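You operate a simulated robot arm through the tools that you are given. There is no shell and no other tool.

Carry out the task below with a simulated robot arm. There is one attempt and no reset: what you move stays moved.

TASK
Put things in order on the top of the workbench. At the end: the long black socket from the top of the workbench stands on top of the blue bowl; the blue coupling from the top of the workbench is on the silver plate; the red battery (marked "FLAT") from the top of the workbench stands where the blue coupling stood; the grey weight from the top of the workbench stands on top of the black tape; the grey oil bottle from the top of the workbench is on the gold plate; whatever was shut is shut again. Leave all else as you found it, and nothing knocked over. Set down upright: coupling.

It is judged by the outcome, as a careful person would: the job done as asked, and still so three seconds after it is handed in. It fails if anything else is knocked over, pushed out of place, dropped, spilled or broken.

THE ROBOT
A 7-joint arm with a two-finger parallel gripper, fixed in place. Base frame: the origin is on the floor under the middle of its stand, x ahead of it, y to its left, z up; the work surface is at about z = 880. Lengths are in mm, angles in degrees, forces in N, time in s.
With the tool pointing down near the work surface it reaches from about 300 to 700 mm from the base axis. Its first joint turns from -66.0 to 66.0 degrees. Payload 1.57 kg.
The tool frame sits at the grasp point between the pads (the TCP): z along the fingers, y along the line on which they close. The tips reach 30 mm beyond it. The gripper opens to 110 mm. The fingers are 24 mm wide and 12 mm thick; the gripper's body (48 by 112 mm) begins 78 mm behind the TCP.
Orientation is that of the tool frame in the base frame, as a unit quaternion [w, x, y, z]. With the fingers straight down and closing along the base's y, the tool's x points along the base's -x, its y along +y and its z along -z.

THE INTERFACE
- The arm moves only by the tool servo_tool. Its argument "series" is a list that holds one entry, the list of rows, each a list of 6 numbers: the shift along the base's x, y, z in m, then the turn, a rotation vector about the base's x, y, z in degrees. In form: [[[x, y, z, wx, wy, wz], ...]]. A call has 1 to 20 rows; each row shifts and turns the commanded pose from where the row before left it. "fingers" is the finger opening in m, from 0 to 0.11, set as the call begins (left out, the last holds). Each row takes 0.2 s and may step no farther than 50 mm and 8.6 degrees from the row before; otherwise, or with a gripper value out of range, the whole call is refused. A pose out of reach is approached as far as the arm can. The call stops where the force on the tool passes 40 N (or 10 N more than at its start, if that is more) or the arm is blocked; 0.2 s more then pass. Each finger travels about 108 mm/s and halts on what it meets, pressing with about 33 N; the grip force reading is that of the motor and also rises with nothing between the fingers. The clock runs only during rows and for 0.2 s after the last one: add rows that do not move to give the fingers time. The reply holds the time, the measured pose of the TCP, the force on the tool along the base axes, the opening and the grip force, in the units named above and with some noise, with the torque about the TCP (base axes, N m) and any sound that the robot's microphone picked up.
- Cameras (640 x 400 px; columns grow to the right, rows downward): "scene" is fixed at [187.1, -398.5, 1406.7]; the picture's right is [0.63, -0.78, 0.00], its down [-0.48, -0.39, -0.79] and it looks along [0.61, 0.49, -0.62] (base axes); focal length 318 px, centre (320, 200). "wrist" rides on the gripper at [70, 16, -141] in the tool frame; the picture's right is [-0.23, 0.97, 0.00], its down [-0.86, -0.20, -0.48] and it looks along [-0.47, -0.11, 0.88] (tool axes); focal length 222 px, centre (320, 200). There is no depth. A picture from a camera that has moved, and an enlarged one, comes with that camera's place and axes in the base frame and with its lens. The place of the scene camera against the robot may be out by one fixed shift of up to 25 mm in any direction.
- snapshot(camera): a new picture of that camera. The clock stands still meanwhile.
- close_up(camera, box): a new picture of the part [left, top, right, bottom] of that camera's present view, enlarged. The clock stands still meanwhile.
- finish_job(): hands the job in; it is judged then, once.

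Places have to be worked out from the pictures, the camera data and where the tool is seen. Open the gripper and draw the arm clear of the work before you hand the job in, unless the task says otherwise.

The tools are called after "Emit:" as a command line: name --argument value ..., lists and objects as JSON in quotes. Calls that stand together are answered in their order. servo_tool: Moves the arm, as the interface text tells. Its arguments: {"type":"object","properties":{"series":{"type":"array","items":{"type":"array","items":{"type":"array","items":{"type":"number"}}}},"fingers":{"type":"number"}},"required":["series"]} The other tools are called the same way: snapshot (camera) takes a picture; close_up (camera, box) takes an enlarged picture of a part of a camera's view; finish_job () hands the job in.

At the start:

```text
time: 0.0
position: [380.3, -140.8, 1200.6]
tcp_rot: [0.0, -0.001, 1.0, 0.0]
contact_force: [-0.7, 0.1, -0.2]
torque: [-0.01, 0.01, -0.02]
opening: 109.6
grip_force: 0.1
```

scene: 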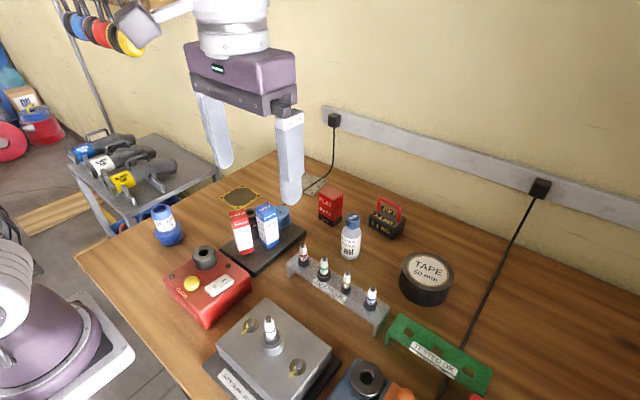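
wrist: 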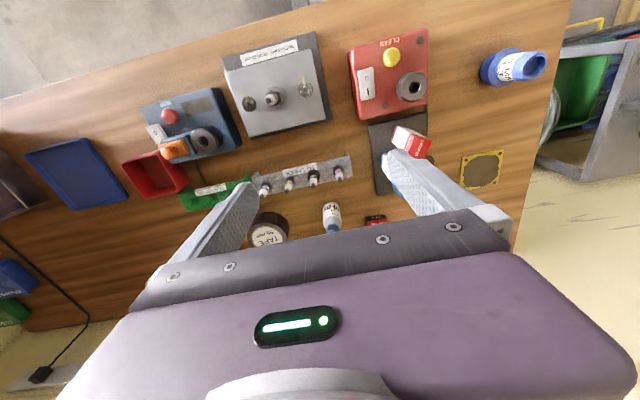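

I start by looking at both views enlarged, to identify the objects before moving anything.

Emit:
close_up --camera "scene" --box '[140, 160, 300, 260]'

Emit:
close_up --camera "scene" --box '[280, 170, 500, 310]'

Emit:
close_up --camera "scene" --box '[150, 230, 400, 400]'

Emit:
close_up --camera "wrist" --box '[320, 0, 560, 240]'

Emit:
close_up --camera "wrist" --box '[0, 60, 360, 340]'

```text
4.00 times, centred on (220, 210) of scene
camera zoom: at [187.1, -398.5, 1406.7], right [0.63, -0.78, 0.0], down [-0.48, -0.39, -0.79], along [0.61, 0.49, -0.62], focal length 1270 px, centre (720, 160)
```

zoom: 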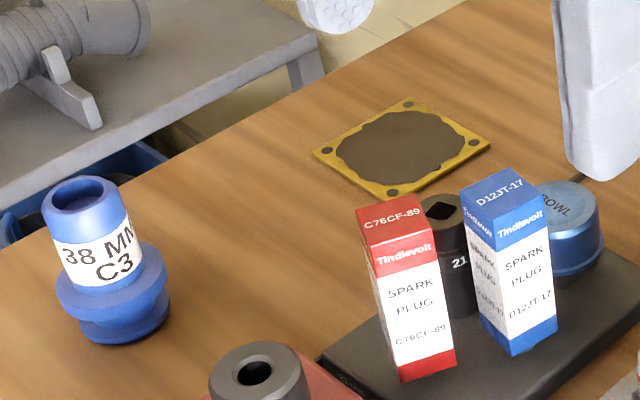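

```text
2.86 times, centred on (390, 240) of scene
camera zoom: at [187.1, -398.5, 1406.7], right [0.63, -0.78, 0.0], down [-0.48, -0.39, -0.79], along [0.61, 0.49, -0.62], focal length 907 px, centre (120, 86)
```

zoom: 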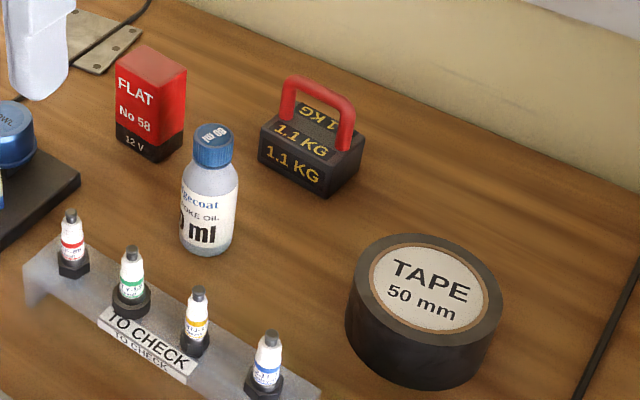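

```text
2.35 times, centred on (275, 315) of scene
camera zoom: at [187.1, -398.5, 1406.7], right [0.63, -0.78, 0.0], down [-0.48, -0.39, -0.79], along [0.61, 0.49, -0.62], focal length 747 px, centre (426, -71)
```

zoom: 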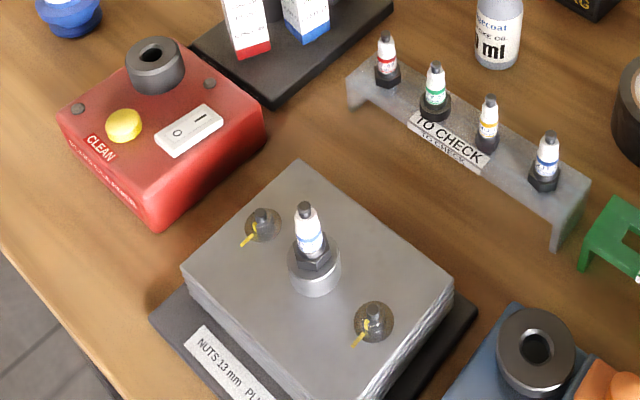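

```text
1.67 times, centred on (440, 120) of wrist
camera zoom: at [310.4, -124.2, 1341.4], right [0.23, 0.97, 0.0], down [0.86, -0.2, 0.48], along [0.47, -0.11, -0.88], focal length 370 px, centre (120, 333)
```

zoom: 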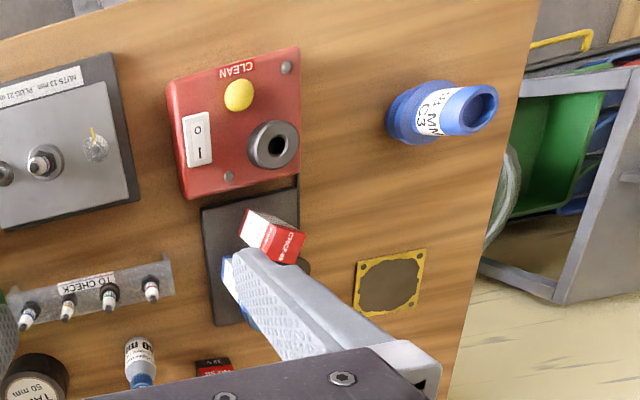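

```text
1.43 times, centred on (180, 200) of wrist
camera zoom: at [310.4, -124.2, 1341.4], right [0.23, 0.97, 0.0], down [0.86, -0.2, 0.48], along [0.47, -0.11, -0.88], focal length 317 px, centre (520, 200)
```

zoom: 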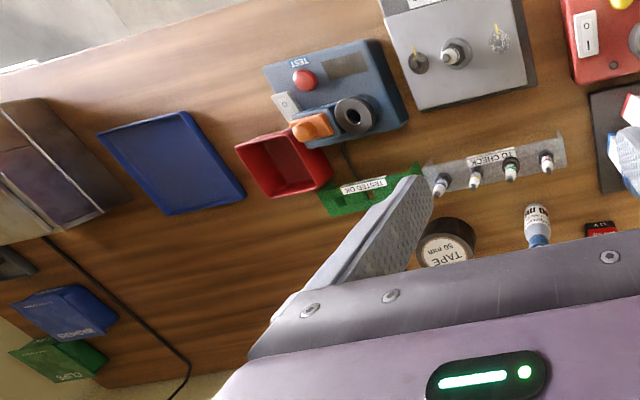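

The coupling and the gold plate are at the left, with the bowl, socket and battery partly hidden behind the fingers. I raise the arm a little and move it further out at height, so the wrist camera can see the back row.

Emit:
servo_tool --series '[[[0.04, 0.03, 0, 0, 0, 0], [0.04, 0.03, 0, 0, 0, 0], [0.04, 0.03, 0, 0, 0, 0], [0.04, 0.03, 0, 0, 0, 0], [0, 0, 0, 0, 0, 0]]]'

Emit:
snapshot --camera "wrist"

Emit:
snapshot --camera "scene"

```text
time: 1.2
position: [539.6, -21.3, 1201.7]
tcp_rot: [0.0, 0.0, 1.0, 0.0]
contact_force: [-0.9, -0.2, -0.2]
torque: [0.0, 0.0, 0.04]
opening: 110.2
grip_force: 0.1
```

```text
taken
camera wrist: at [470.6, -5.4, 1342.3], right [0.23, 0.97, 0.0], down [0.86, -0.2, 0.48], along [0.47, -0.11, -0.88], focal length 222 px, centre (320, 200)
```

wrist: 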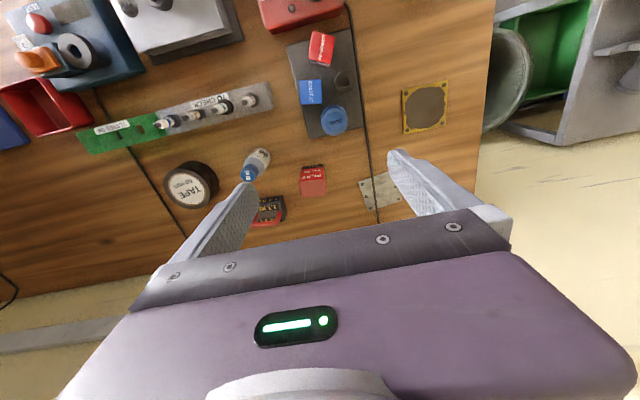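

```text
taken
```

scene: 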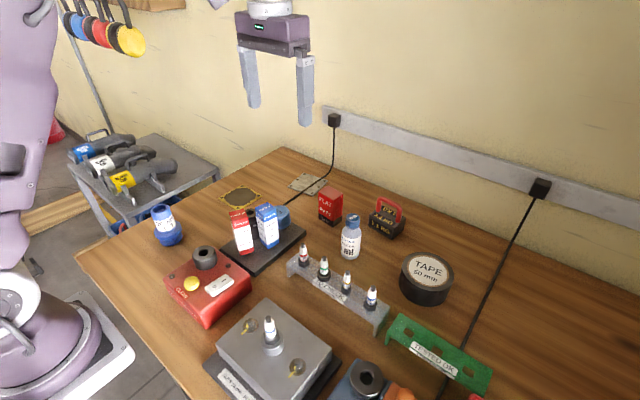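

The silver plate is now visible beside the cable, left of the battery. I enlarge these areas to measure positions.

Emit:
close_up --camera "wrist" --box '[280, 20, 480, 145]'

Emit:
close_up --camera "wrist" --box '[240, 120, 440, 245]'

Emit:
close_up --camera "wrist" --box '[140, 120, 340, 245]'

Emit:
close_up --camera "scene" --box '[210, 150, 350, 240]'

```text
3.20 times, centred on (380, 82) of wrist
camera zoom: at [470.6, -5.4, 1342.3], right [0.23, 0.97, 0.0], down [0.86, -0.2, 0.48], along [0.47, -0.11, -0.88], focal length 711 px, centre (128, 576)
```

zoom: 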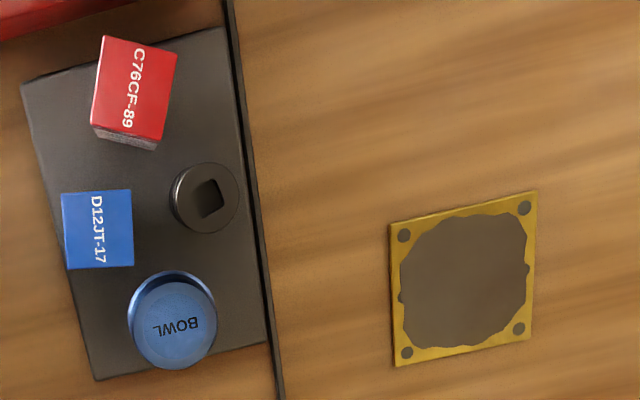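

```text
3.20 times, centred on (340, 182) of wrist
camera zoom: at [470.6, -5.4, 1342.3], right [0.23, 0.97, 0.0], down [0.86, -0.2, 0.48], along [0.47, -0.11, -0.88], focal length 711 px, centre (256, 256)
```

zoom: 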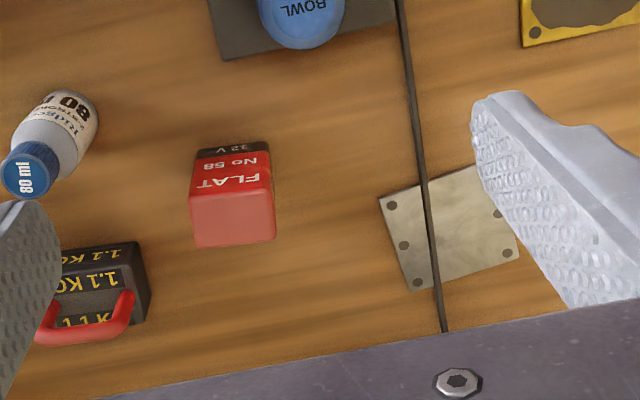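

```text
3.20 times, centred on (240, 182) of wrist
camera zoom: at [470.6, -5.4, 1342.3], right [0.23, 0.97, 0.0], down [0.86, -0.2, 0.48], along [0.47, -0.11, -0.88], focal length 711 px, centre (576, 256)
```

zoom: 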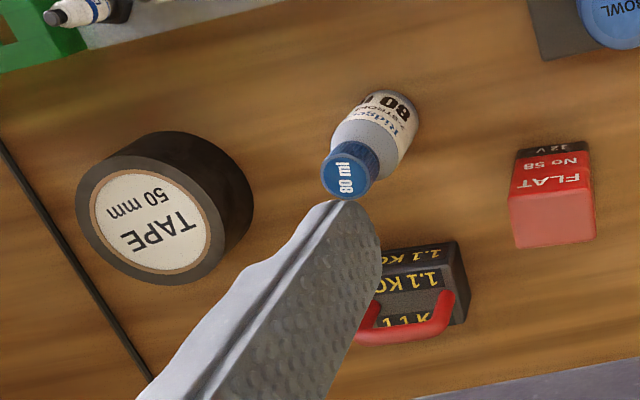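

```text
4.44 times, centred on (280, 195) of scene
camera zoom: at [187.1, -398.5, 1406.7], right [0.63, -0.78, 0.0], down [-0.48, -0.39, -0.79], along [0.61, 0.49, -0.62], focal length 1412 px, centre (498, 222)
```

zoom: 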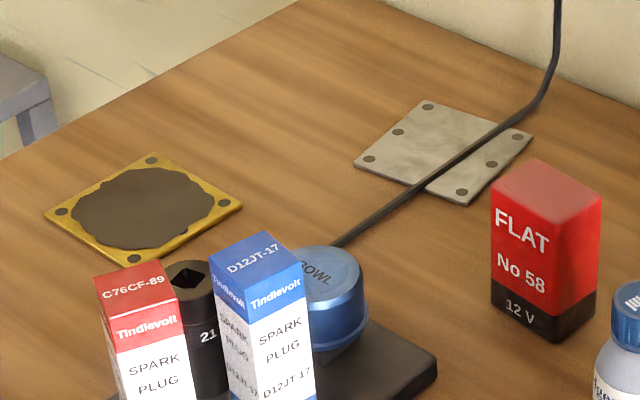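

Estimates so far: gold plate centre is about (566,179), silver plate about (726,78) with the cable crossing it at y≈64, and battery about (646,-60). I lower the hand above the tray to measure the socket, bowl and boxes more closely.

Emit:
servo_tool --series '[[[0.01, 0.01, -0.03, 0, 0, 0], [0.01, 0.01, -0.03, 0, 0, 0], [0, 0, -0.03, 0, 0, 0], [0, 0, -0.02, 0, 0, 0], [0, 0, 0, 0, 0, 0]]]'

Emit:
snapshot --camera "wrist"

Emit:
close_up --camera "wrist" --box '[230, 0, 450, 140]'

```text
time: 2.4
position: [557.7, 0.7, 1090.4]
tcp_rot: [0.0, 0.0, 1.0, 0.0]
contact_force: [0.5, -0.4, 0.4]
torque: [0.02, -0.02, -0.01]
opening: 110.0
grip_force: 0.0
```

```text
taken
camera wrist: at [488.8, 16.4, 1231.4], right [0.23, 0.97, 0.0], down [0.86, -0.2, 0.48], along [0.47, -0.11, -0.88], focal length 222 px, centre (320, 200)
```

wrist: 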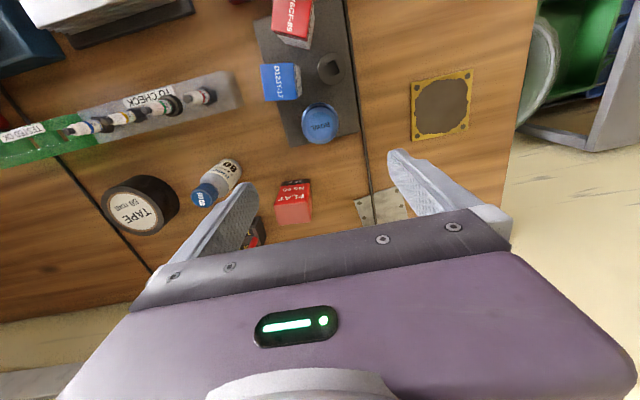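

```text
2.86 times, centred on (340, 70) of wrist
camera zoom: at [488.8, 16.4, 1231.4], right [0.23, 0.97, 0.0], down [0.86, -0.2, 0.48], along [0.47, -0.11, -0.88], focal length 635 px, centre (263, 571)
```

zoom: 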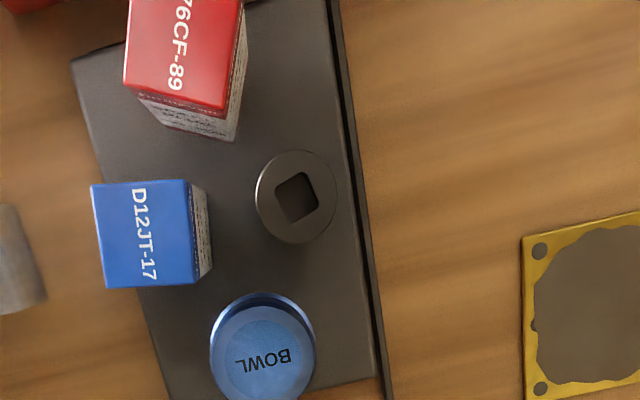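

The socket is near (482,32) and about 30 mm in diameter, and the bowl is near (538,5). Next I look at the weight, tape and bottle by moving the hand to the right at a safe height.

Emit:
servo_tool --series '[[[0, -0.02, 0.03, 0, 0, 0], [-0.01, -0.04, 0.03, 0, 0, 0], [-0.01, -0.04, 0, 0, 0, 0], [-0.01, -0.04, 0, 0, 0, 0], [0, -0.04, 0, 0, 0, 0], [0, 0, 0, 0, 0, 0]]]'

Emit:
snapshot --camera "wrist"

Emit:
close_up --camera "wrist" --box '[180, 110, 380, 235]'

Emit:
close_up --camera "wrist" --box '[280, 90, 480, 215]'

```text
refused: row 2 steps farther than a row can; nothing moved
```

```text
taken
camera wrist: at [488.8, 16.4, 1231.4], right [0.23, 0.97, 0.0], down [0.86, -0.2, 0.48], along [0.47, -0.11, -0.88], focal length 222 px, centre (320, 200)
```

wrist: 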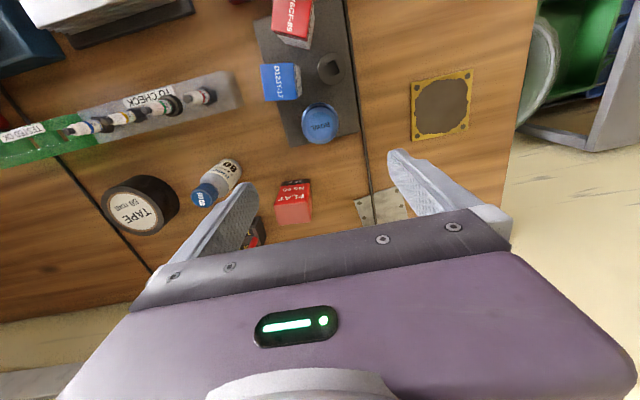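

```text
3.20 times, centred on (280, 172) of wrist
camera zoom: at [488.8, 16.4, 1231.4], right [0.23, 0.97, 0.0], down [0.86, -0.2, 0.48], along [0.47, -0.11, -0.88], focal length 711 px, centre (448, 288)
```

zoom: 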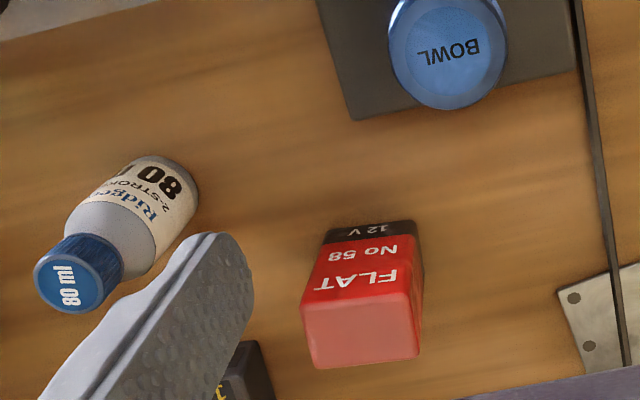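

```text
3.20 times, centred on (380, 152) of wrist
camera zoom: at [488.8, 16.4, 1231.4], right [0.23, 0.97, 0.0], down [0.86, -0.2, 0.48], along [0.47, -0.11, -0.88], focal length 711 px, centre (128, 352)
```

zoom: 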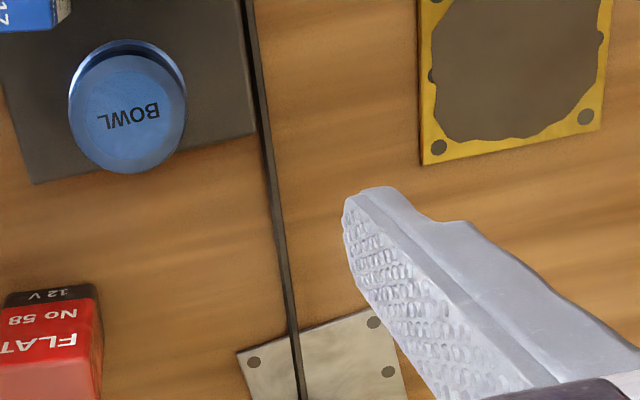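

The call was refused because one row was slightly too long. I repeat the move with smaller steps.

Emit:
servo_tool --series '[[[0, -0.02, 0.03, 0, 0, 0], [-0.01, -0.035, 0.02, 0, 0, 0], [-0.01, -0.04, 0.01, 0, 0, 0], [-0.01, -0.045, 0, 0, 0, 0], [0, -0.045, 0, 0, 0, 0], [0, 0, 0, 0, 0, 0]]]'

Emit:
snapshot --camera "wrist"

Emit:
close_up --camera "wrist" --box '[180, 110, 380, 235]'

Emit:
close_up --camera "wrist" --box '[280, 90, 480, 215]'

```text
time: 3.8
position: [529.8, -184.6, 1152.6]
tcp_rot: [0.0, 0.0, 1.0, 0.0]
contact_force: [-0.3, 0.2, -0.5]
torque: [0.04, 0.01, 0.0]
opening: 109.7
grip_force: 0.0
```

```text
taken
camera wrist: at [459.0, -169.6, 1291.9], right [0.23, 0.97, 0.0], down [0.86, -0.2, 0.48], along [0.47, -0.11, -0.88], focal length 222 px, centre (320, 200)
```

wrist: 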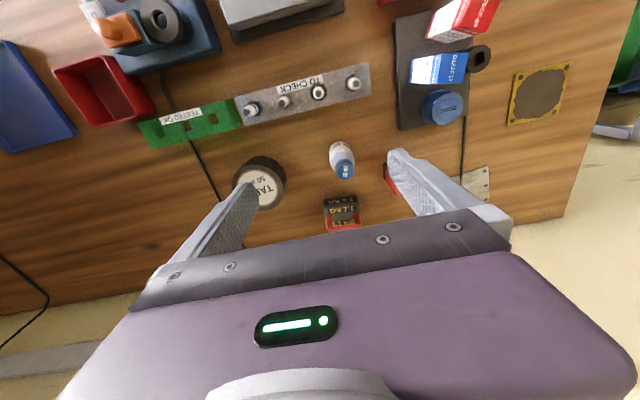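

```text
3.20 times, centred on (280, 172) of wrist
camera zoom: at [459.0, -169.6, 1291.9], right [0.23, 0.97, 0.0], down [0.86, -0.2, 0.48], along [0.47, -0.11, -0.88], focal length 711 px, centre (448, 288)
```

zoom: 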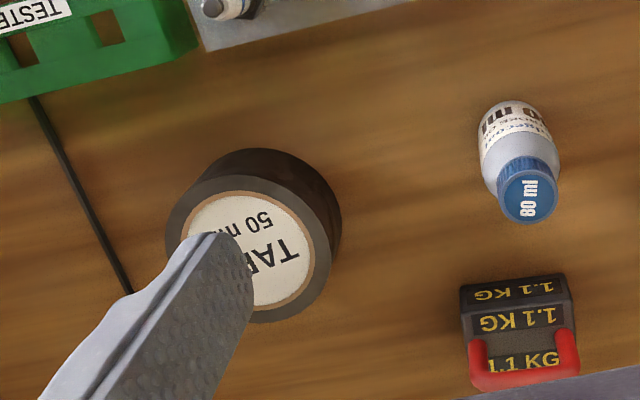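

```text
3.20 times, centred on (380, 152) of wrist
camera zoom: at [459.0, -169.6, 1291.9], right [0.23, 0.97, 0.0], down [0.86, -0.2, 0.48], along [0.47, -0.11, -0.88], focal length 711 px, centre (128, 352)
```

zoom: 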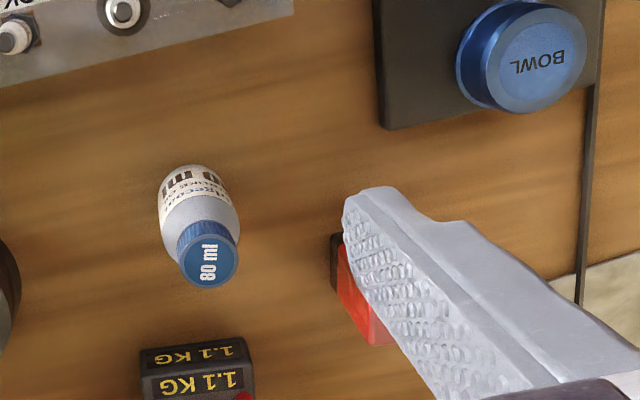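

Estimates: weight centre about (709,-180) with a handle bar along y near z≈950, tape about (602,-319), and bottle about (586,-161) with its top at z≈980. Several targets lie beyond 700 mm, so I test the outward reach with the tool vertical at a safe height.

Emit:
servo_tool --series '[[[0.045, 0, -0.01, 0, 0, 0], [0.045, 0, -0.01, 0, 0, 0], [0.045, 0, -0.01, 0, 0, 0], [0.045, 0, -0.01, 0, 0, 0], [0, 0, 0, 0, 0, 0]]]'

Emit:
snapshot --camera "wrist"

Emit:
snapshot --camera "scene"

```text
time: 5.0
position: [609.7, -182.3, 1131.7]
tcp_rot: [-0.001, 0.0, 1.0, 0.001]
contact_force: [-0.2, -0.6, -0.9]
torque: [-0.01, -0.01, -0.02]
opening: 110.1
grip_force: 0.1
out of reach, approached as far as the arm can: row 2, 3, 4
```

```text
taken
camera wrist: at [540.2, -166.4, 1272.3], right [0.23, 0.97, 0.0], down [0.86, -0.2, 0.48], along [0.47, -0.11, -0.88], focal length 222 px, centre (320, 200)
```

wrist: 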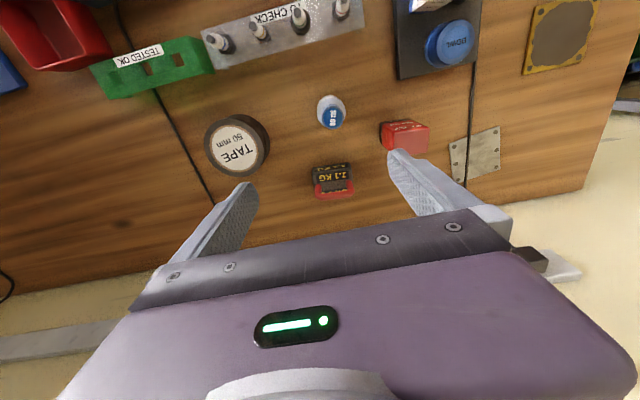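

```text
taken
```

scene: 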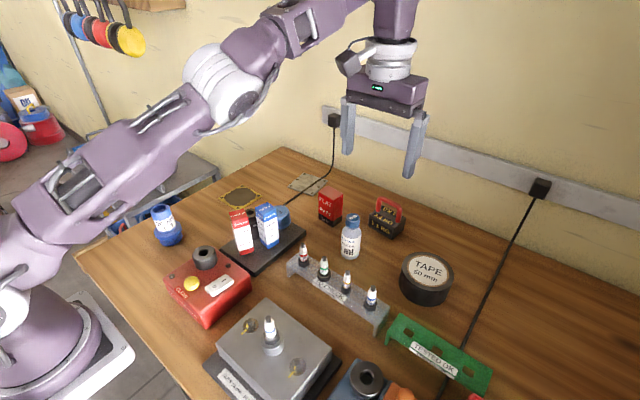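

Reach with the tool vertical is about 636 mm at this height, so the far targets will need the fingers tilted outward. From this closer position I enlarge the weight, bottle, battery, plate and tape for better measurements.

Emit:
close_up --camera "wrist" --box '[250, 80, 410, 220]'

Emit:
close_up --camera "wrist" --box '[370, 100, 530, 200]'

Emit:
close_up --camera "wrist" --box '[160, 80, 320, 220]'

Emit:
close_up --camera "wrist" --box '[390, 0, 620, 100]'

```text
2.86 times, centred on (330, 150) of wrist
camera zoom: at [540.2, -166.4, 1272.3], right [0.23, 0.97, 0.0], down [0.86, -0.2, 0.48], along [0.47, -0.11, -0.88], focal length 635 px, centre (291, 343)
```

zoom: 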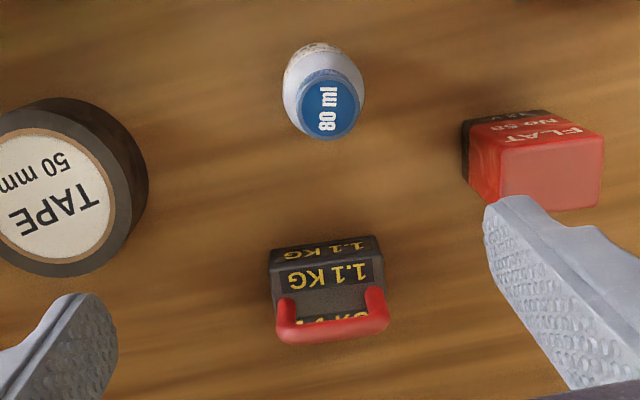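

```text
4.00 times, centred on (450, 150) of wrist
camera zoom: at [540.2, -166.4, 1272.3], right [0.23, 0.97, 0.0], down [0.86, -0.2, 0.48], along [0.47, -0.11, -0.88], focal length 888 px, centre (-200, 400)
```

zoom: 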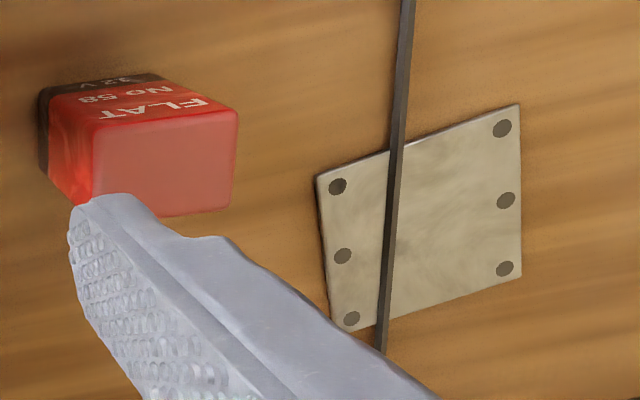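

```text
2.86 times, centred on (240, 150) of wrist
camera zoom: at [540.2, -166.4, 1272.3], right [0.23, 0.97, 0.0], down [0.86, -0.2, 0.48], along [0.47, -0.11, -0.88], focal length 635 px, centre (549, 343)
```

zoom: 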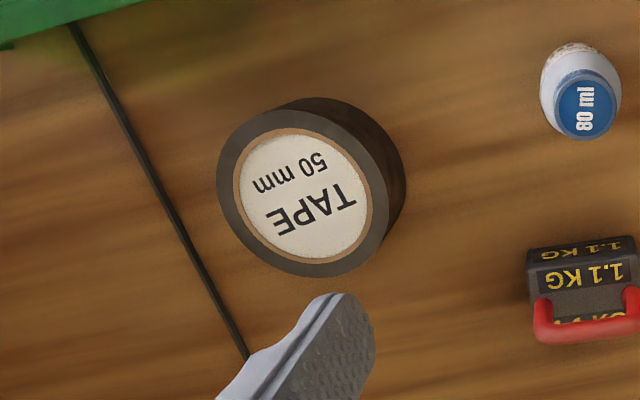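

```text
2.78 times, centred on (505, 50) of wrist
camera zoom: at [540.2, -166.4, 1272.3], right [0.23, 0.97, 0.0], down [0.86, -0.2, 0.48], along [0.47, -0.11, -0.88], focal length 618 px, centre (-195, 617)
```

zoom: 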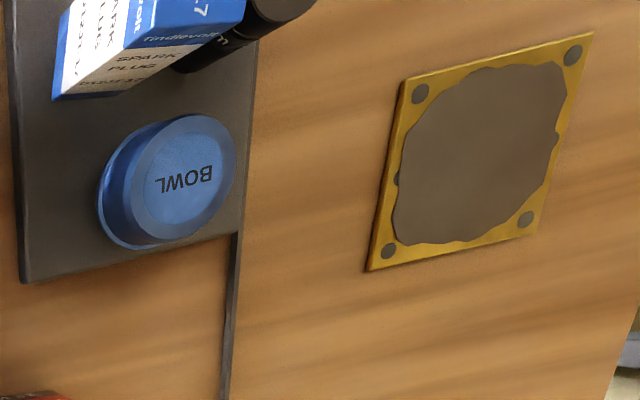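

The measurements from the two views agree: silver plate centre about (724,79) with the cable at y≈64, tape about (602,-319) with its top at z≈929, and handle bar about (707,-181,950). The last command ran past the reach limit, so I make one small move back to see where the commanded pose really is.

Emit:
servo_tool --series '[[[-0.04, 0, 0, 0, 0, 0], [0, 0, 0, 0, 0, 0]]]'

```text
time: 5.6
position: [609.1, -182.5, 1132.0]
tcp_rot: [0.0, 0.0, 1.0, 0.0]
contact_force: [-0.5, 0.3, 1.2]
torque: [0.01, -0.01, 0.0]
opening: 109.9
grip_force: 0.0
out of reach, approached as far as the arm can: row 1
```

The commanded pose is tracked separately and is now about (670,-186,1111). I move to a viewing position over the coupling, keeping z about 1110.

Emit:
servo_tool --series '[[[-0.045, 0, 0, 0, 0, 0], [-0.03, 0.035, 0, 0, 0, 0], [-0.03, 0.038, 0, 0, 0, 0], [-0.03, 0.038, 0, 0, 0, 0], [-0.03, 0.038, 0, 0, 0, 0], [-0.03, 0.038, 0, 0, 0, 0], [-0.03, 0.038, 0, 0, 0, 0], [-0.004, 0.049, 0, 0, 0, 0], [0, 0.049, 0, 0, 0, 0], [0, 0.023, 0, 0, 0, 0], [0, 0, 0, 0, 0, 0]]]'

Emit:
snapshot --camera "wrist"

Emit:
close_up --camera "wrist" --box '[230, 20, 390, 120]'

Emit:
snapshot --camera "scene"

```text
time: 8.0
position: [424.3, 166.9, 1129.2]
tcp_rot: [0.0, -0.001, 1.0, 0.0]
contact_force: [-0.1, -0.2, -0.6]
torque: [-0.02, -0.02, -0.03]
opening: 110.1
grip_force: 0.0
out of reach, approached as far as the arm can: row 1
```

```text
taken
camera wrist: at [354.2, 182.3, 1269.1], right [0.23, 0.97, 0.0], down [0.86, -0.2, 0.48], along [0.47, -0.11, -0.88], focal length 222 px, centre (320, 200)
```

wrist: 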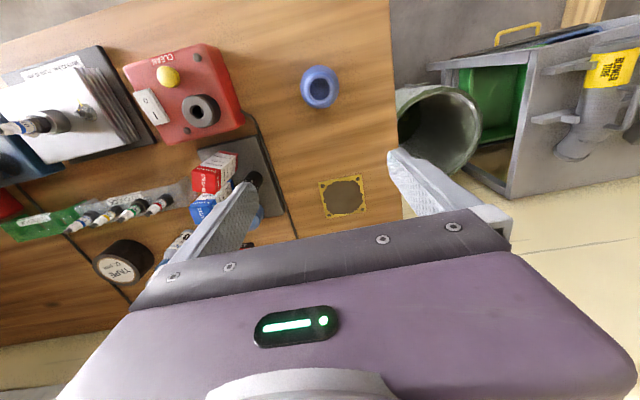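

```text
4.00 times, centred on (310, 70) of wrist
camera zoom: at [354.2, 182.3, 1269.1], right [0.23, 0.97, 0.0], down [0.86, -0.2, 0.48], along [0.47, -0.11, -0.88], focal length 888 px, centre (360, 720)
```

zoom: 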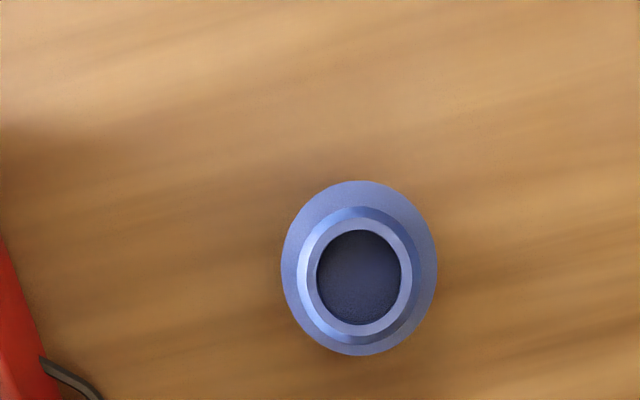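

```text
taken
```

scene: 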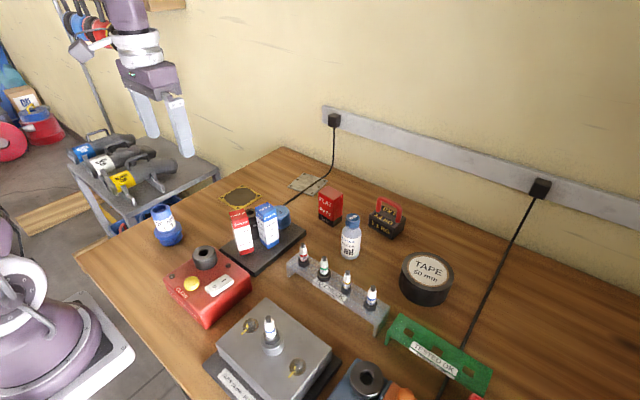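

The coupling centre is about (364,179), with a tube of about 38 mm and a flange of about 58 mm. I take a larger picture of it from the scene camera to get the flange and top heights before grasping.

Emit:
close_up --camera "scene" --box '[140, 190, 200, 255]'

Emit:
close_up --camera "scene" --box '[220, 190, 310, 280]'

```text
6.15 times, centred on (170, 222) of scene
camera zoom: at [187.1, -398.5, 1406.7], right [0.63, -0.78, 0.0], down [-0.48, -0.39, -0.79], along [0.61, 0.49, -0.62], focal length 1954 px, centre (1243, 62)
```

zoom: 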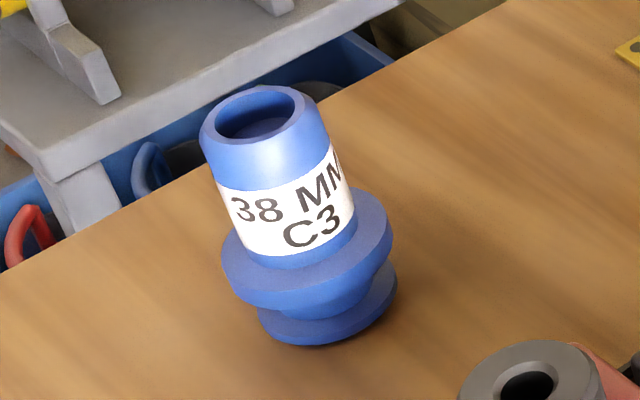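

```text
4.44 times, centred on (265, 235) of scene
camera zoom: at [187.1, -398.5, 1406.7], right [0.63, -0.78, 0.0], down [-0.48, -0.39, -0.79], along [0.61, 0.49, -0.62], focal length 1412 px, centre (564, 44)
```

zoom: 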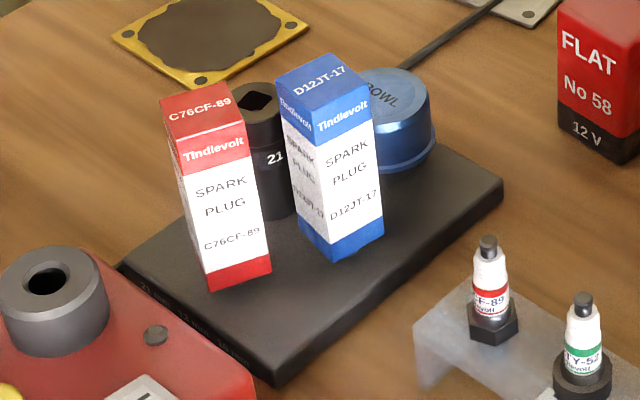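

The coupling's tube runs from about z≈912 to 969 above the flange. I tilt the tool 12° outward so the same tilt later reaches the plate, and come to a point above the coupling.

Emit:
servo_tool --series '[[[-0.03, 0.006, -0.03, 0, -6, 0], [-0.0299, 0.0064, -0.03, 0, -6, 0], [0, 0, -0.02, 0, 0, 0], [0, 0, 0, 0, 0, 0]]]' --fingers 0.09

Emit:
snapshot --camera "wrist"

Emit:
snapshot --camera "scene"

```text
time: 9.0
position: [363.9, 176.8, 1050.8]
tcp_rot: [0.105, 0.0, 0.995, 0.0]
contact_force: [-0.1, 1.0, 0.2]
torque: [-0.02, -0.01, 0.02]
opening: 90.1
grip_force: 0.1
```

```text
taken
camera wrist: at [266.9, 192.4, 1173.7], right [0.22, 0.97, 0.05], down [0.74, -0.2, 0.65], along [0.64, -0.11, -0.76], focal length 222 px, centre (320, 200)
```

wrist: 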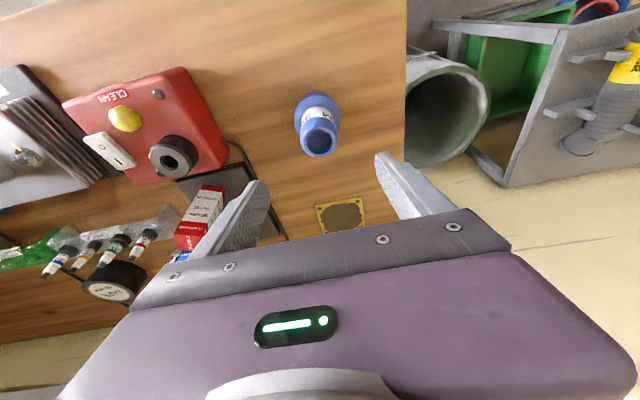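

```text
taken
```

scene: 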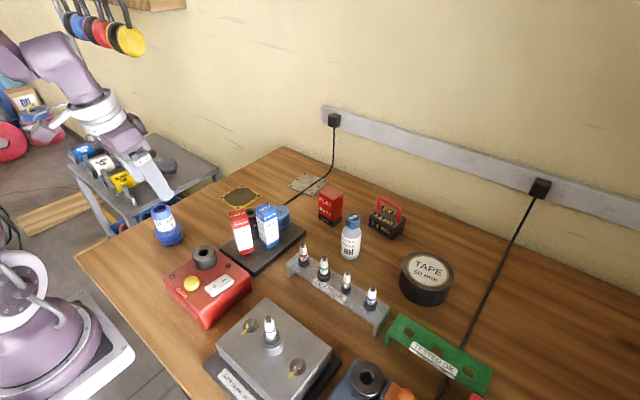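

The wrist view puts the coupling top at (365,179), so I correct y by about 2 mm and descend to z≈950 around the tube.

Emit:
servo_tool --series '[[[0.0005, 0.0023, -0.03, 0, 0, 0], [0, 0, -0.03, 0, 0, 0], [0, 0, -0.02, 0, 0, 0], [0, 0, -0.01, 0, 0, 0], [0, 0, -0.01, 0, 0, 0], [0, 0, 0, 0, 0, 0]]]'

Emit:
snapshot --camera "wrist"

Emit:
close_up --camera "scene" --box '[100, 130, 260, 260]'

```text
time: 10.4
position: [365.1, 178.8, 951.6]
tcp_rot: [0.105, -0.001, 0.995, 0.001]
contact_force: [0.1, 0.4, -0.3]
torque: [-0.02, 0.0, -0.02]
opening: 90.1
grip_force: 0.1
```

```text
taken
camera wrist: at [267.7, 194.6, 1073.9], right [0.22, 0.97, 0.05], down [0.74, -0.2, 0.65], along [0.64, -0.11, -0.76], focal length 222 px, centre (320, 200)
```

wrist: 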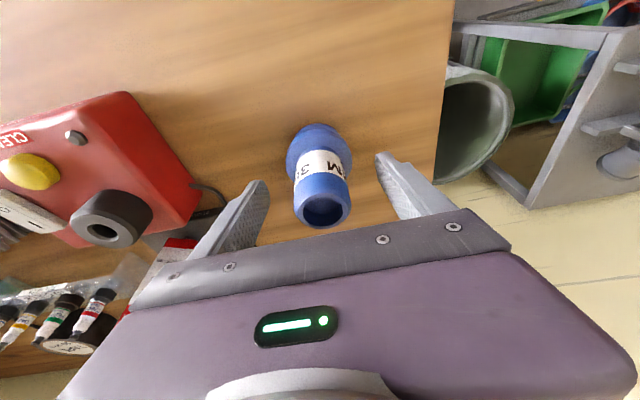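

```text
3.08 times, centred on (180, 195) of scene
camera zoom: at [187.1, -398.5, 1406.7], right [0.63, -0.78, 0.0], down [-0.48, -0.39, -0.79], along [0.61, 0.49, -0.62], focal length 977 px, centre (751, 215)
```

zoom: 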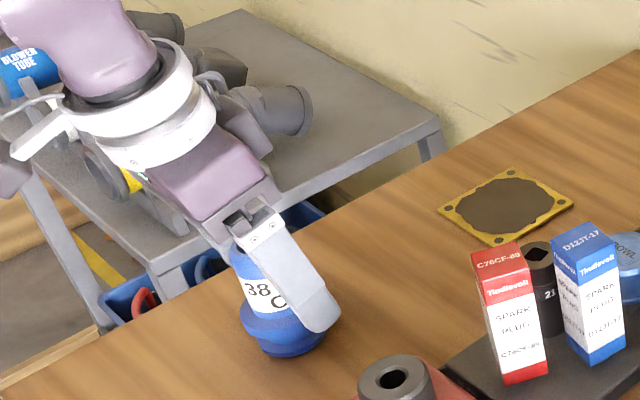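

The fingers straddle the tube evenly, with the tips just above the flange. I close the gripper.

Emit:
servo_tool --series '[[[0, 0, 0, 0, 0, 0], [0, 0, 0, 0, 0, 0], [0, 0, 0, 0, 0, 0], [0, 0, 0, 0, 0, 0]]]' --fingers 0.02

```text
time: 11.4
position: [365.0, 178.8, 951.3]
tcp_rot: [0.104, 0.0, 0.995, 0.0]
contact_force: [-0.5, 0.0, -0.1]
torque: [-0.05, 0.03, 0.05]
opening: 36.6
grip_force: 32.9
```

The grip holds at 36.6 mm and 33 N. I lift gently and check.

Emit:
servo_tool --series '[[[0, 0, 0.01, 0, 0, 0], [0, 0, 0.02, 0, 0, 0], [0, 0, 0.03, 0, 0, 0], [0, 0, 0, 0, 0, 0]]]'

Emit:
snapshot --camera "wrist"

Emit:
close_up --camera "scene" --box '[100, 110, 260, 260]'

```text
time: 12.4
position: [364.7, 179.8, 1012.4]
tcp_rot: [0.105, 0.0, 0.994, 0.0]
contact_force: [-1.2, 0.3, -1.3]
torque: [-0.01, 0.01, -0.02]
opening: 36.4
grip_force: 33.0
```

```text
taken
camera wrist: at [267.5, 195.2, 1135.2], right [0.22, 0.97, 0.05], down [0.74, -0.2, 0.65], along [0.64, -0.11, -0.76], focal length 222 px, centre (320, 200)
```

wrist: 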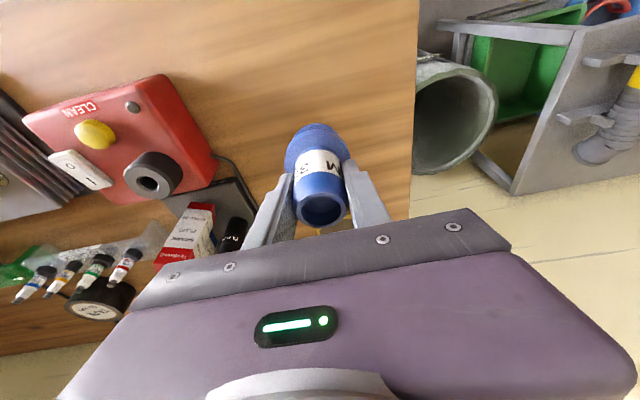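

```text
2.67 times, centred on (180, 185) of scene
camera zoom: at [187.1, -398.5, 1406.7], right [0.63, -0.78, 0.0], down [-0.48, -0.39, -0.79], along [0.61, 0.49, -0.62], focal length 847 px, centre (693, 240)
```

zoom: 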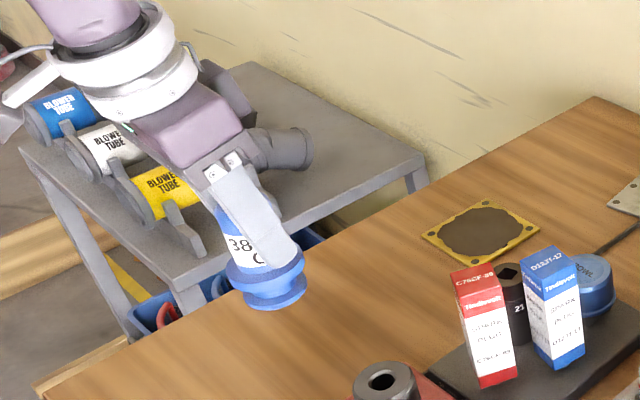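

The coupling is lifted upright and the path to the plate is clear of tall objects. I carry it over toward (712,97) at this height.

Emit:
servo_tool --series '[[[0.03, -0.007, 0, 0, 0, 0], [0.04, -0.0095, 0, 0, 0, 0], [0.045, -0.0108, 0, 0, 0, 0], [0.045, -0.0108, 0, 0, 0, 0], [0.045, -0.0108, 0, 0, 0, 0], [0.045, -0.0108, 0, 0, 0, 0], [0.04, -0.0095, 0, 0, 0, 0], [0.035, -0.0083, 0, 0, 0, 0], [0.015, -0.0035, 0, 0, 0, 0], [0, 0, 0, 0, 0, 0]]]'

Emit:
snapshot --camera "wrist"

Emit:
close_up --camera "scene" --box '[220, 110, 380, 240]'

```text
time: 14.6
position: [705.0, 98.2, 1012.0]
tcp_rot: [0.103, 0.001, 0.995, 0.001]
contact_force: [0.3, -0.2, -0.8]
torque: [0.0, 0.0, -0.03]
opening: 36.6
grip_force: 33.3
```

```text
taken
camera wrist: at [607.8, 114.2, 1134.0], right [0.22, 0.97, 0.05], down [0.74, -0.2, 0.65], along [0.64, -0.11, -0.76], focal length 222 px, centre (320, 200)
```

wrist: 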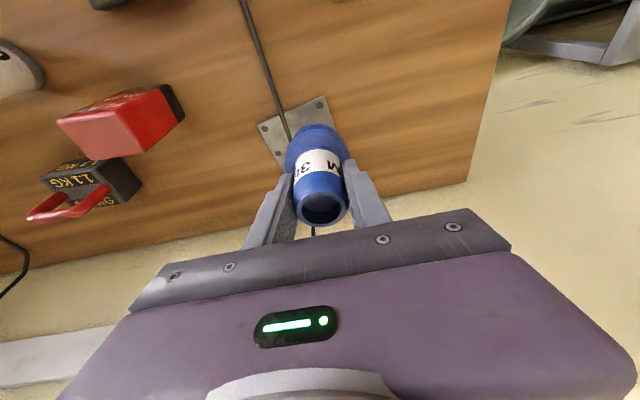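

```text
3.08 times, centred on (300, 175) of scene
camera zoom: at [187.1, -398.6, 1406.7], right [0.63, -0.78, 0.0], down [-0.48, -0.39, -0.79], along [0.61, 0.49, -0.62], focal length 977 px, centre (382, 277)
```

zoom: 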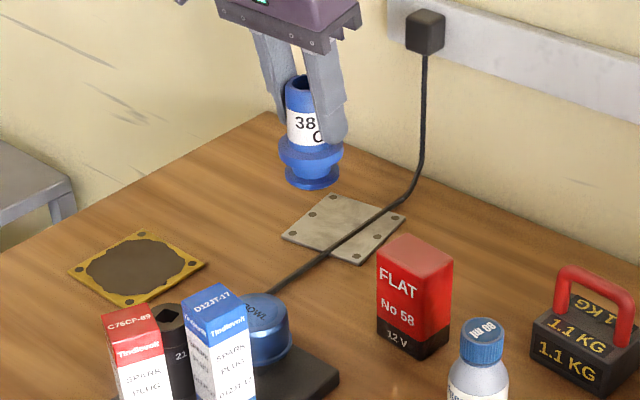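

The plate corners seen from here match my earlier figures: near edge x≈680 at this y, and cable at y≈65. I shift 8 mm outward and lower to just above the plate.

Emit:
servo_tool --series '[[[0.008, 0, -0.015, 0, 0, 0], [0, 0, -0.02, 0, 0, 0], [0, 0, -0.012, 0, 0, 0], [0, 0, 0, 0, 0, 0]]]'

Emit:
close_up --camera "scene" --box '[250, 130, 370, 220]'

Emit:
close_up --camera "wrist" --box '[220, 60, 420, 240]'

```text
time: 15.6
position: [713.0, 98.7, 964.5]
tcp_rot: [0.104, 0.0, 0.995, 0.0]
contact_force: [-0.6, -0.8, -1.9]
torque: [-0.03, -0.01, -0.01]
opening: 36.7
grip_force: 33.0
```

```text
4.44 times, centred on (310, 175) of scene
camera zoom: at [187.1, -398.5, 1406.7], right [0.63, -0.78, 0.0], down [-0.48, -0.39, -0.79], along [0.61, 0.49, -0.62], focal length 1412 px, centre (364, 311)
```

zoom: 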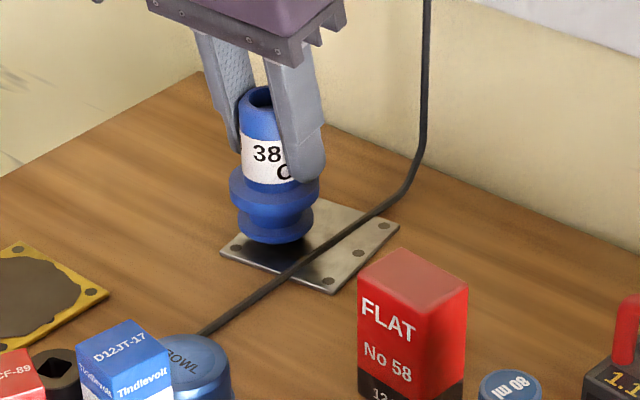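

```text
2.22 times, centred on (320, 150) of wrist
camera zoom: at [616.1, 114.9, 1086.4], right [0.22, 0.97, 0.05], down [0.74, -0.2, 0.65], along [0.64, -0.11, -0.76], focal length 494 px, centre (320, 311)
```

zoom: 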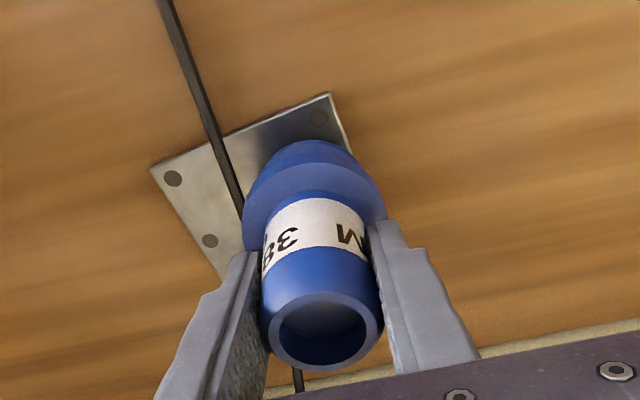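

The coupling base hovers about 10 mm over the free side of the plate, clear of the cable. I lower in small steps and watch the force.

Emit:
servo_tool --series '[[[0, 0, -0.003, 0, 0, 0], [0, 0, -0.002, 0, 0, 0], [0, 0, -0.0015, 0, 0, 0], [0, 0, 0, 0, 0, 0]]]'

```text
time: 16.6
position: [712.9, 98.9, 958.9]
tcp_rot: [0.104, 0.0, 0.995, 0.0]
contact_force: [-0.7, -1.1, 2.2]
torque: [-0.04, 0.09, 0.03]
opening: 36.7
grip_force: 32.9
```

Emit:
servo_tool --series '[[[0, 0, -0.001, 0, 0, 0], [0, 0, -0.001, 0, 0, 0], [0, 0, 0, 0, 0, 0]]]'

Emit:
close_up --camera "scene" --box '[270, 150, 350, 210]'

```text
time: 17.4
position: [714.4, 98.8, 958.0]
tcp_rot: [0.107, 0.0, 0.994, 0.0]
contact_force: [-3.5, 1.5, 26.4]
torque: [0.02, 0.24, 0.09]
opening: 36.6
grip_force: 33.1
```

```text
6.67 times, centred on (310, 180) of scene
camera zoom: at [186.4, -398.6, 1406.7], right [0.63, -0.78, 0.0], down [-0.48, -0.39, -0.79], along [0.61, 0.49, -0.62], focal length 2117 px, centre (387, 333)
```

zoom: 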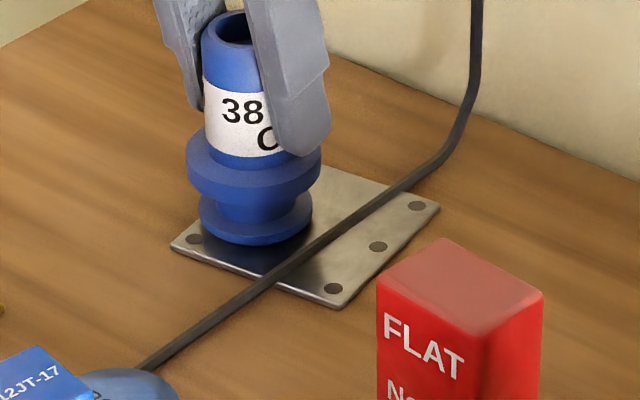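

The force of 26 N with near-zero torque about the TCP shows the base sitting flat on the plate. I relieve the pressure by 1 mm before opening.

Emit:
servo_tool --series '[[[0, 0, 0.001, 0, 0, 0], [0, 0, 0, 0, 0, 0]]]'

Emit:
close_up --camera "wrist" --box '[240, 80, 400, 180]'

```text
time: 18.0
position: [714.0, 98.4, 957.2]
tcp_rot: [0.107, 0.0, 0.994, -0.001]
contact_force: [3.7, -0.3, 23.3]
torque: [-0.09, -0.42, 0.07]
opening: 36.7
grip_force: 32.9
```

```text
4.00 times, centred on (320, 130) of wrist
camera zoom: at [615.8, 114.3, 1079.5], right [0.22, 0.97, 0.05], down [0.73, -0.2, 0.65], along [0.64, -0.11, -0.76], focal length 888 px, centre (320, 480)
```

zoom: 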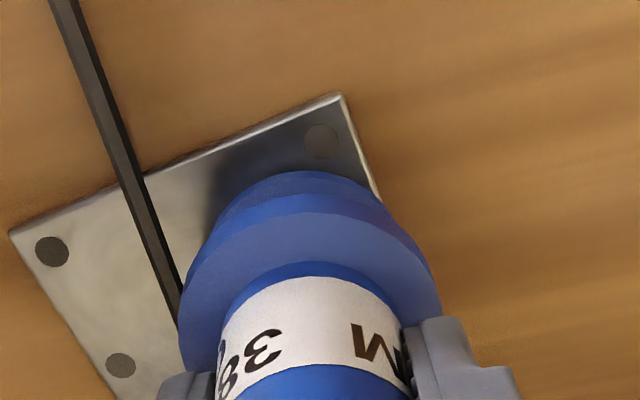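

Emit:
servo_tool --series '[[[0, 0, 0.001, 0, 0, 0], [0, 0, 0, 0, 0, 0], [0, 0, 0, 0, 0, 0]]]'

```text
time: 18.8
position: [713.3, 98.5, 957.2]
tcp_rot: [0.104, 0.0, 0.995, 0.0]
contact_force: [5.5, 0.2, 12.6]
torque: [-0.05, -0.5, 0.03]
opening: 36.6
grip_force: 32.9
```

Emit:
servo_tool --series '[[[0, 0, 0.0006, 0, 0, 0], [0, 0, 0, 0, 0, 0]]]'

Emit:
servo_tool --series '[[[0, 0, 0, 0, 0, 0], [0, 0, 0, 0, 0, 0], [0, 0, 0, 0, 0, 0]]]' --fingers 0.075

Emit:
close_up --camera "wrist" --box '[220, 80, 420, 240]'

Emit:
close_up --camera "scene" --box '[270, 140, 350, 210]'

```text
time: 19.4
position: [712.8, 99.4, 957.3]
tcp_rot: [0.102, 0.0, 0.995, -0.001]
contact_force: [-0.5, -2.2, 3.5]
torque: [-0.12, -0.08, -0.03]
opening: 36.5
grip_force: 32.8
```

```text
time: 20.2
position: [713.0, 99.4, 957.6]
tcp_rot: [0.104, 0.001, 0.995, 0.0]
contact_force: [1.0, -0.2, -0.6]
torque: [-0.02, -0.02, -0.01]
opening: 74.9
grip_force: 0.0
```

```text
2.50 times, centred on (320, 160) of wrist
camera zoom: at [615.7, 115.1, 1080.8], right [0.22, 0.97, 0.05], down [0.74, -0.2, 0.65], along [0.64, -0.11, -0.76], focal length 555 px, centre (320, 300)
```

zoom: 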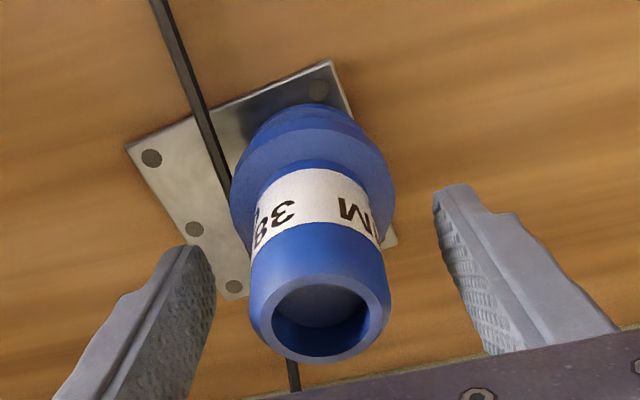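

```text
5.71 times, centred on (310, 175) of scene
camera zoom: at [187.1, -398.5, 1406.7], right [0.63, -0.78, 0.0], down [-0.48, -0.39, -0.79], along [0.61, 0.49, -0.62], focal length 1815 px, centre (377, 343)
```

zoom: 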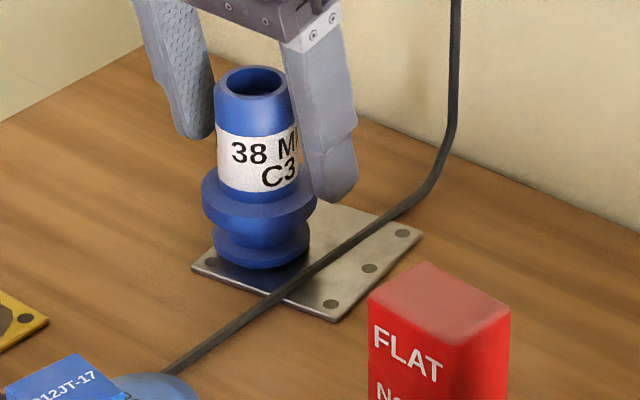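

The coupling stands upright on the plate, free of the cable. I raise the arm straight up while drawing back slightly.

Emit:
servo_tool --series '[[[0, 0, 0.02, 0, 0, 0], [0, 0, 0.03, 0, 0, 0], [-0.01, 0, 0.035, 0, 0, 0], [-0.02, 0, 0.02, 0, 0, 0], [-0.04, 0, 0, 0, 6, 0], [-0.03, -0.02, 0, 0, 6, 0], [0, 0, 0, 0, 0, 0]]]'

Emit:
snapshot --camera "wrist"

Emit:
close_up --camera "scene" --box '[270, 140, 350, 210]'

```text
time: 21.8
position: [613.4, 78.3, 1063.8]
tcp_rot: [-0.001, 0.0, 1.0, 0.001]
contact_force: [-0.4, 0.0, -0.6]
torque: [0.01, 0.05, -0.02]
opening: 74.8
grip_force: 0.1
```

```text
taken
camera wrist: at [543.1, 93.2, 1203.4], right [0.23, 0.97, 0.0], down [0.86, -0.2, 0.48], along [0.47, -0.11, -0.88], focal length 222 px, centre (320, 200)
```

wrist: 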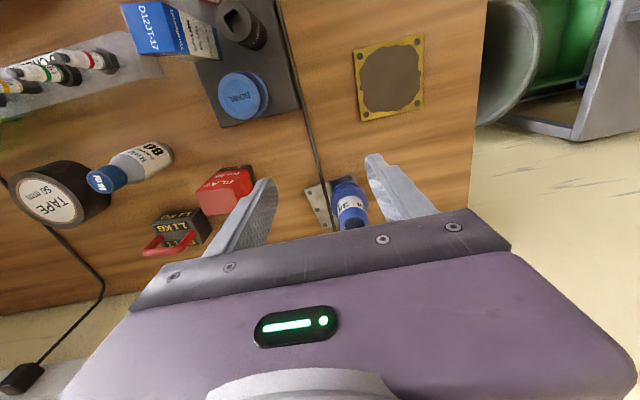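

```text
5.71 times, centred on (310, 175) of scene
camera zoom: at [187.1, -398.6, 1406.7], right [0.63, -0.78, 0.0], down [-0.48, -0.39, -0.79], along [0.61, 0.49, -0.62], focal length 1815 px, centre (377, 343)
```

zoom: 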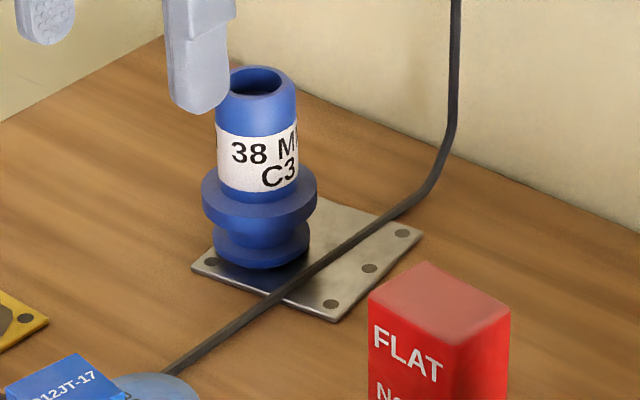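

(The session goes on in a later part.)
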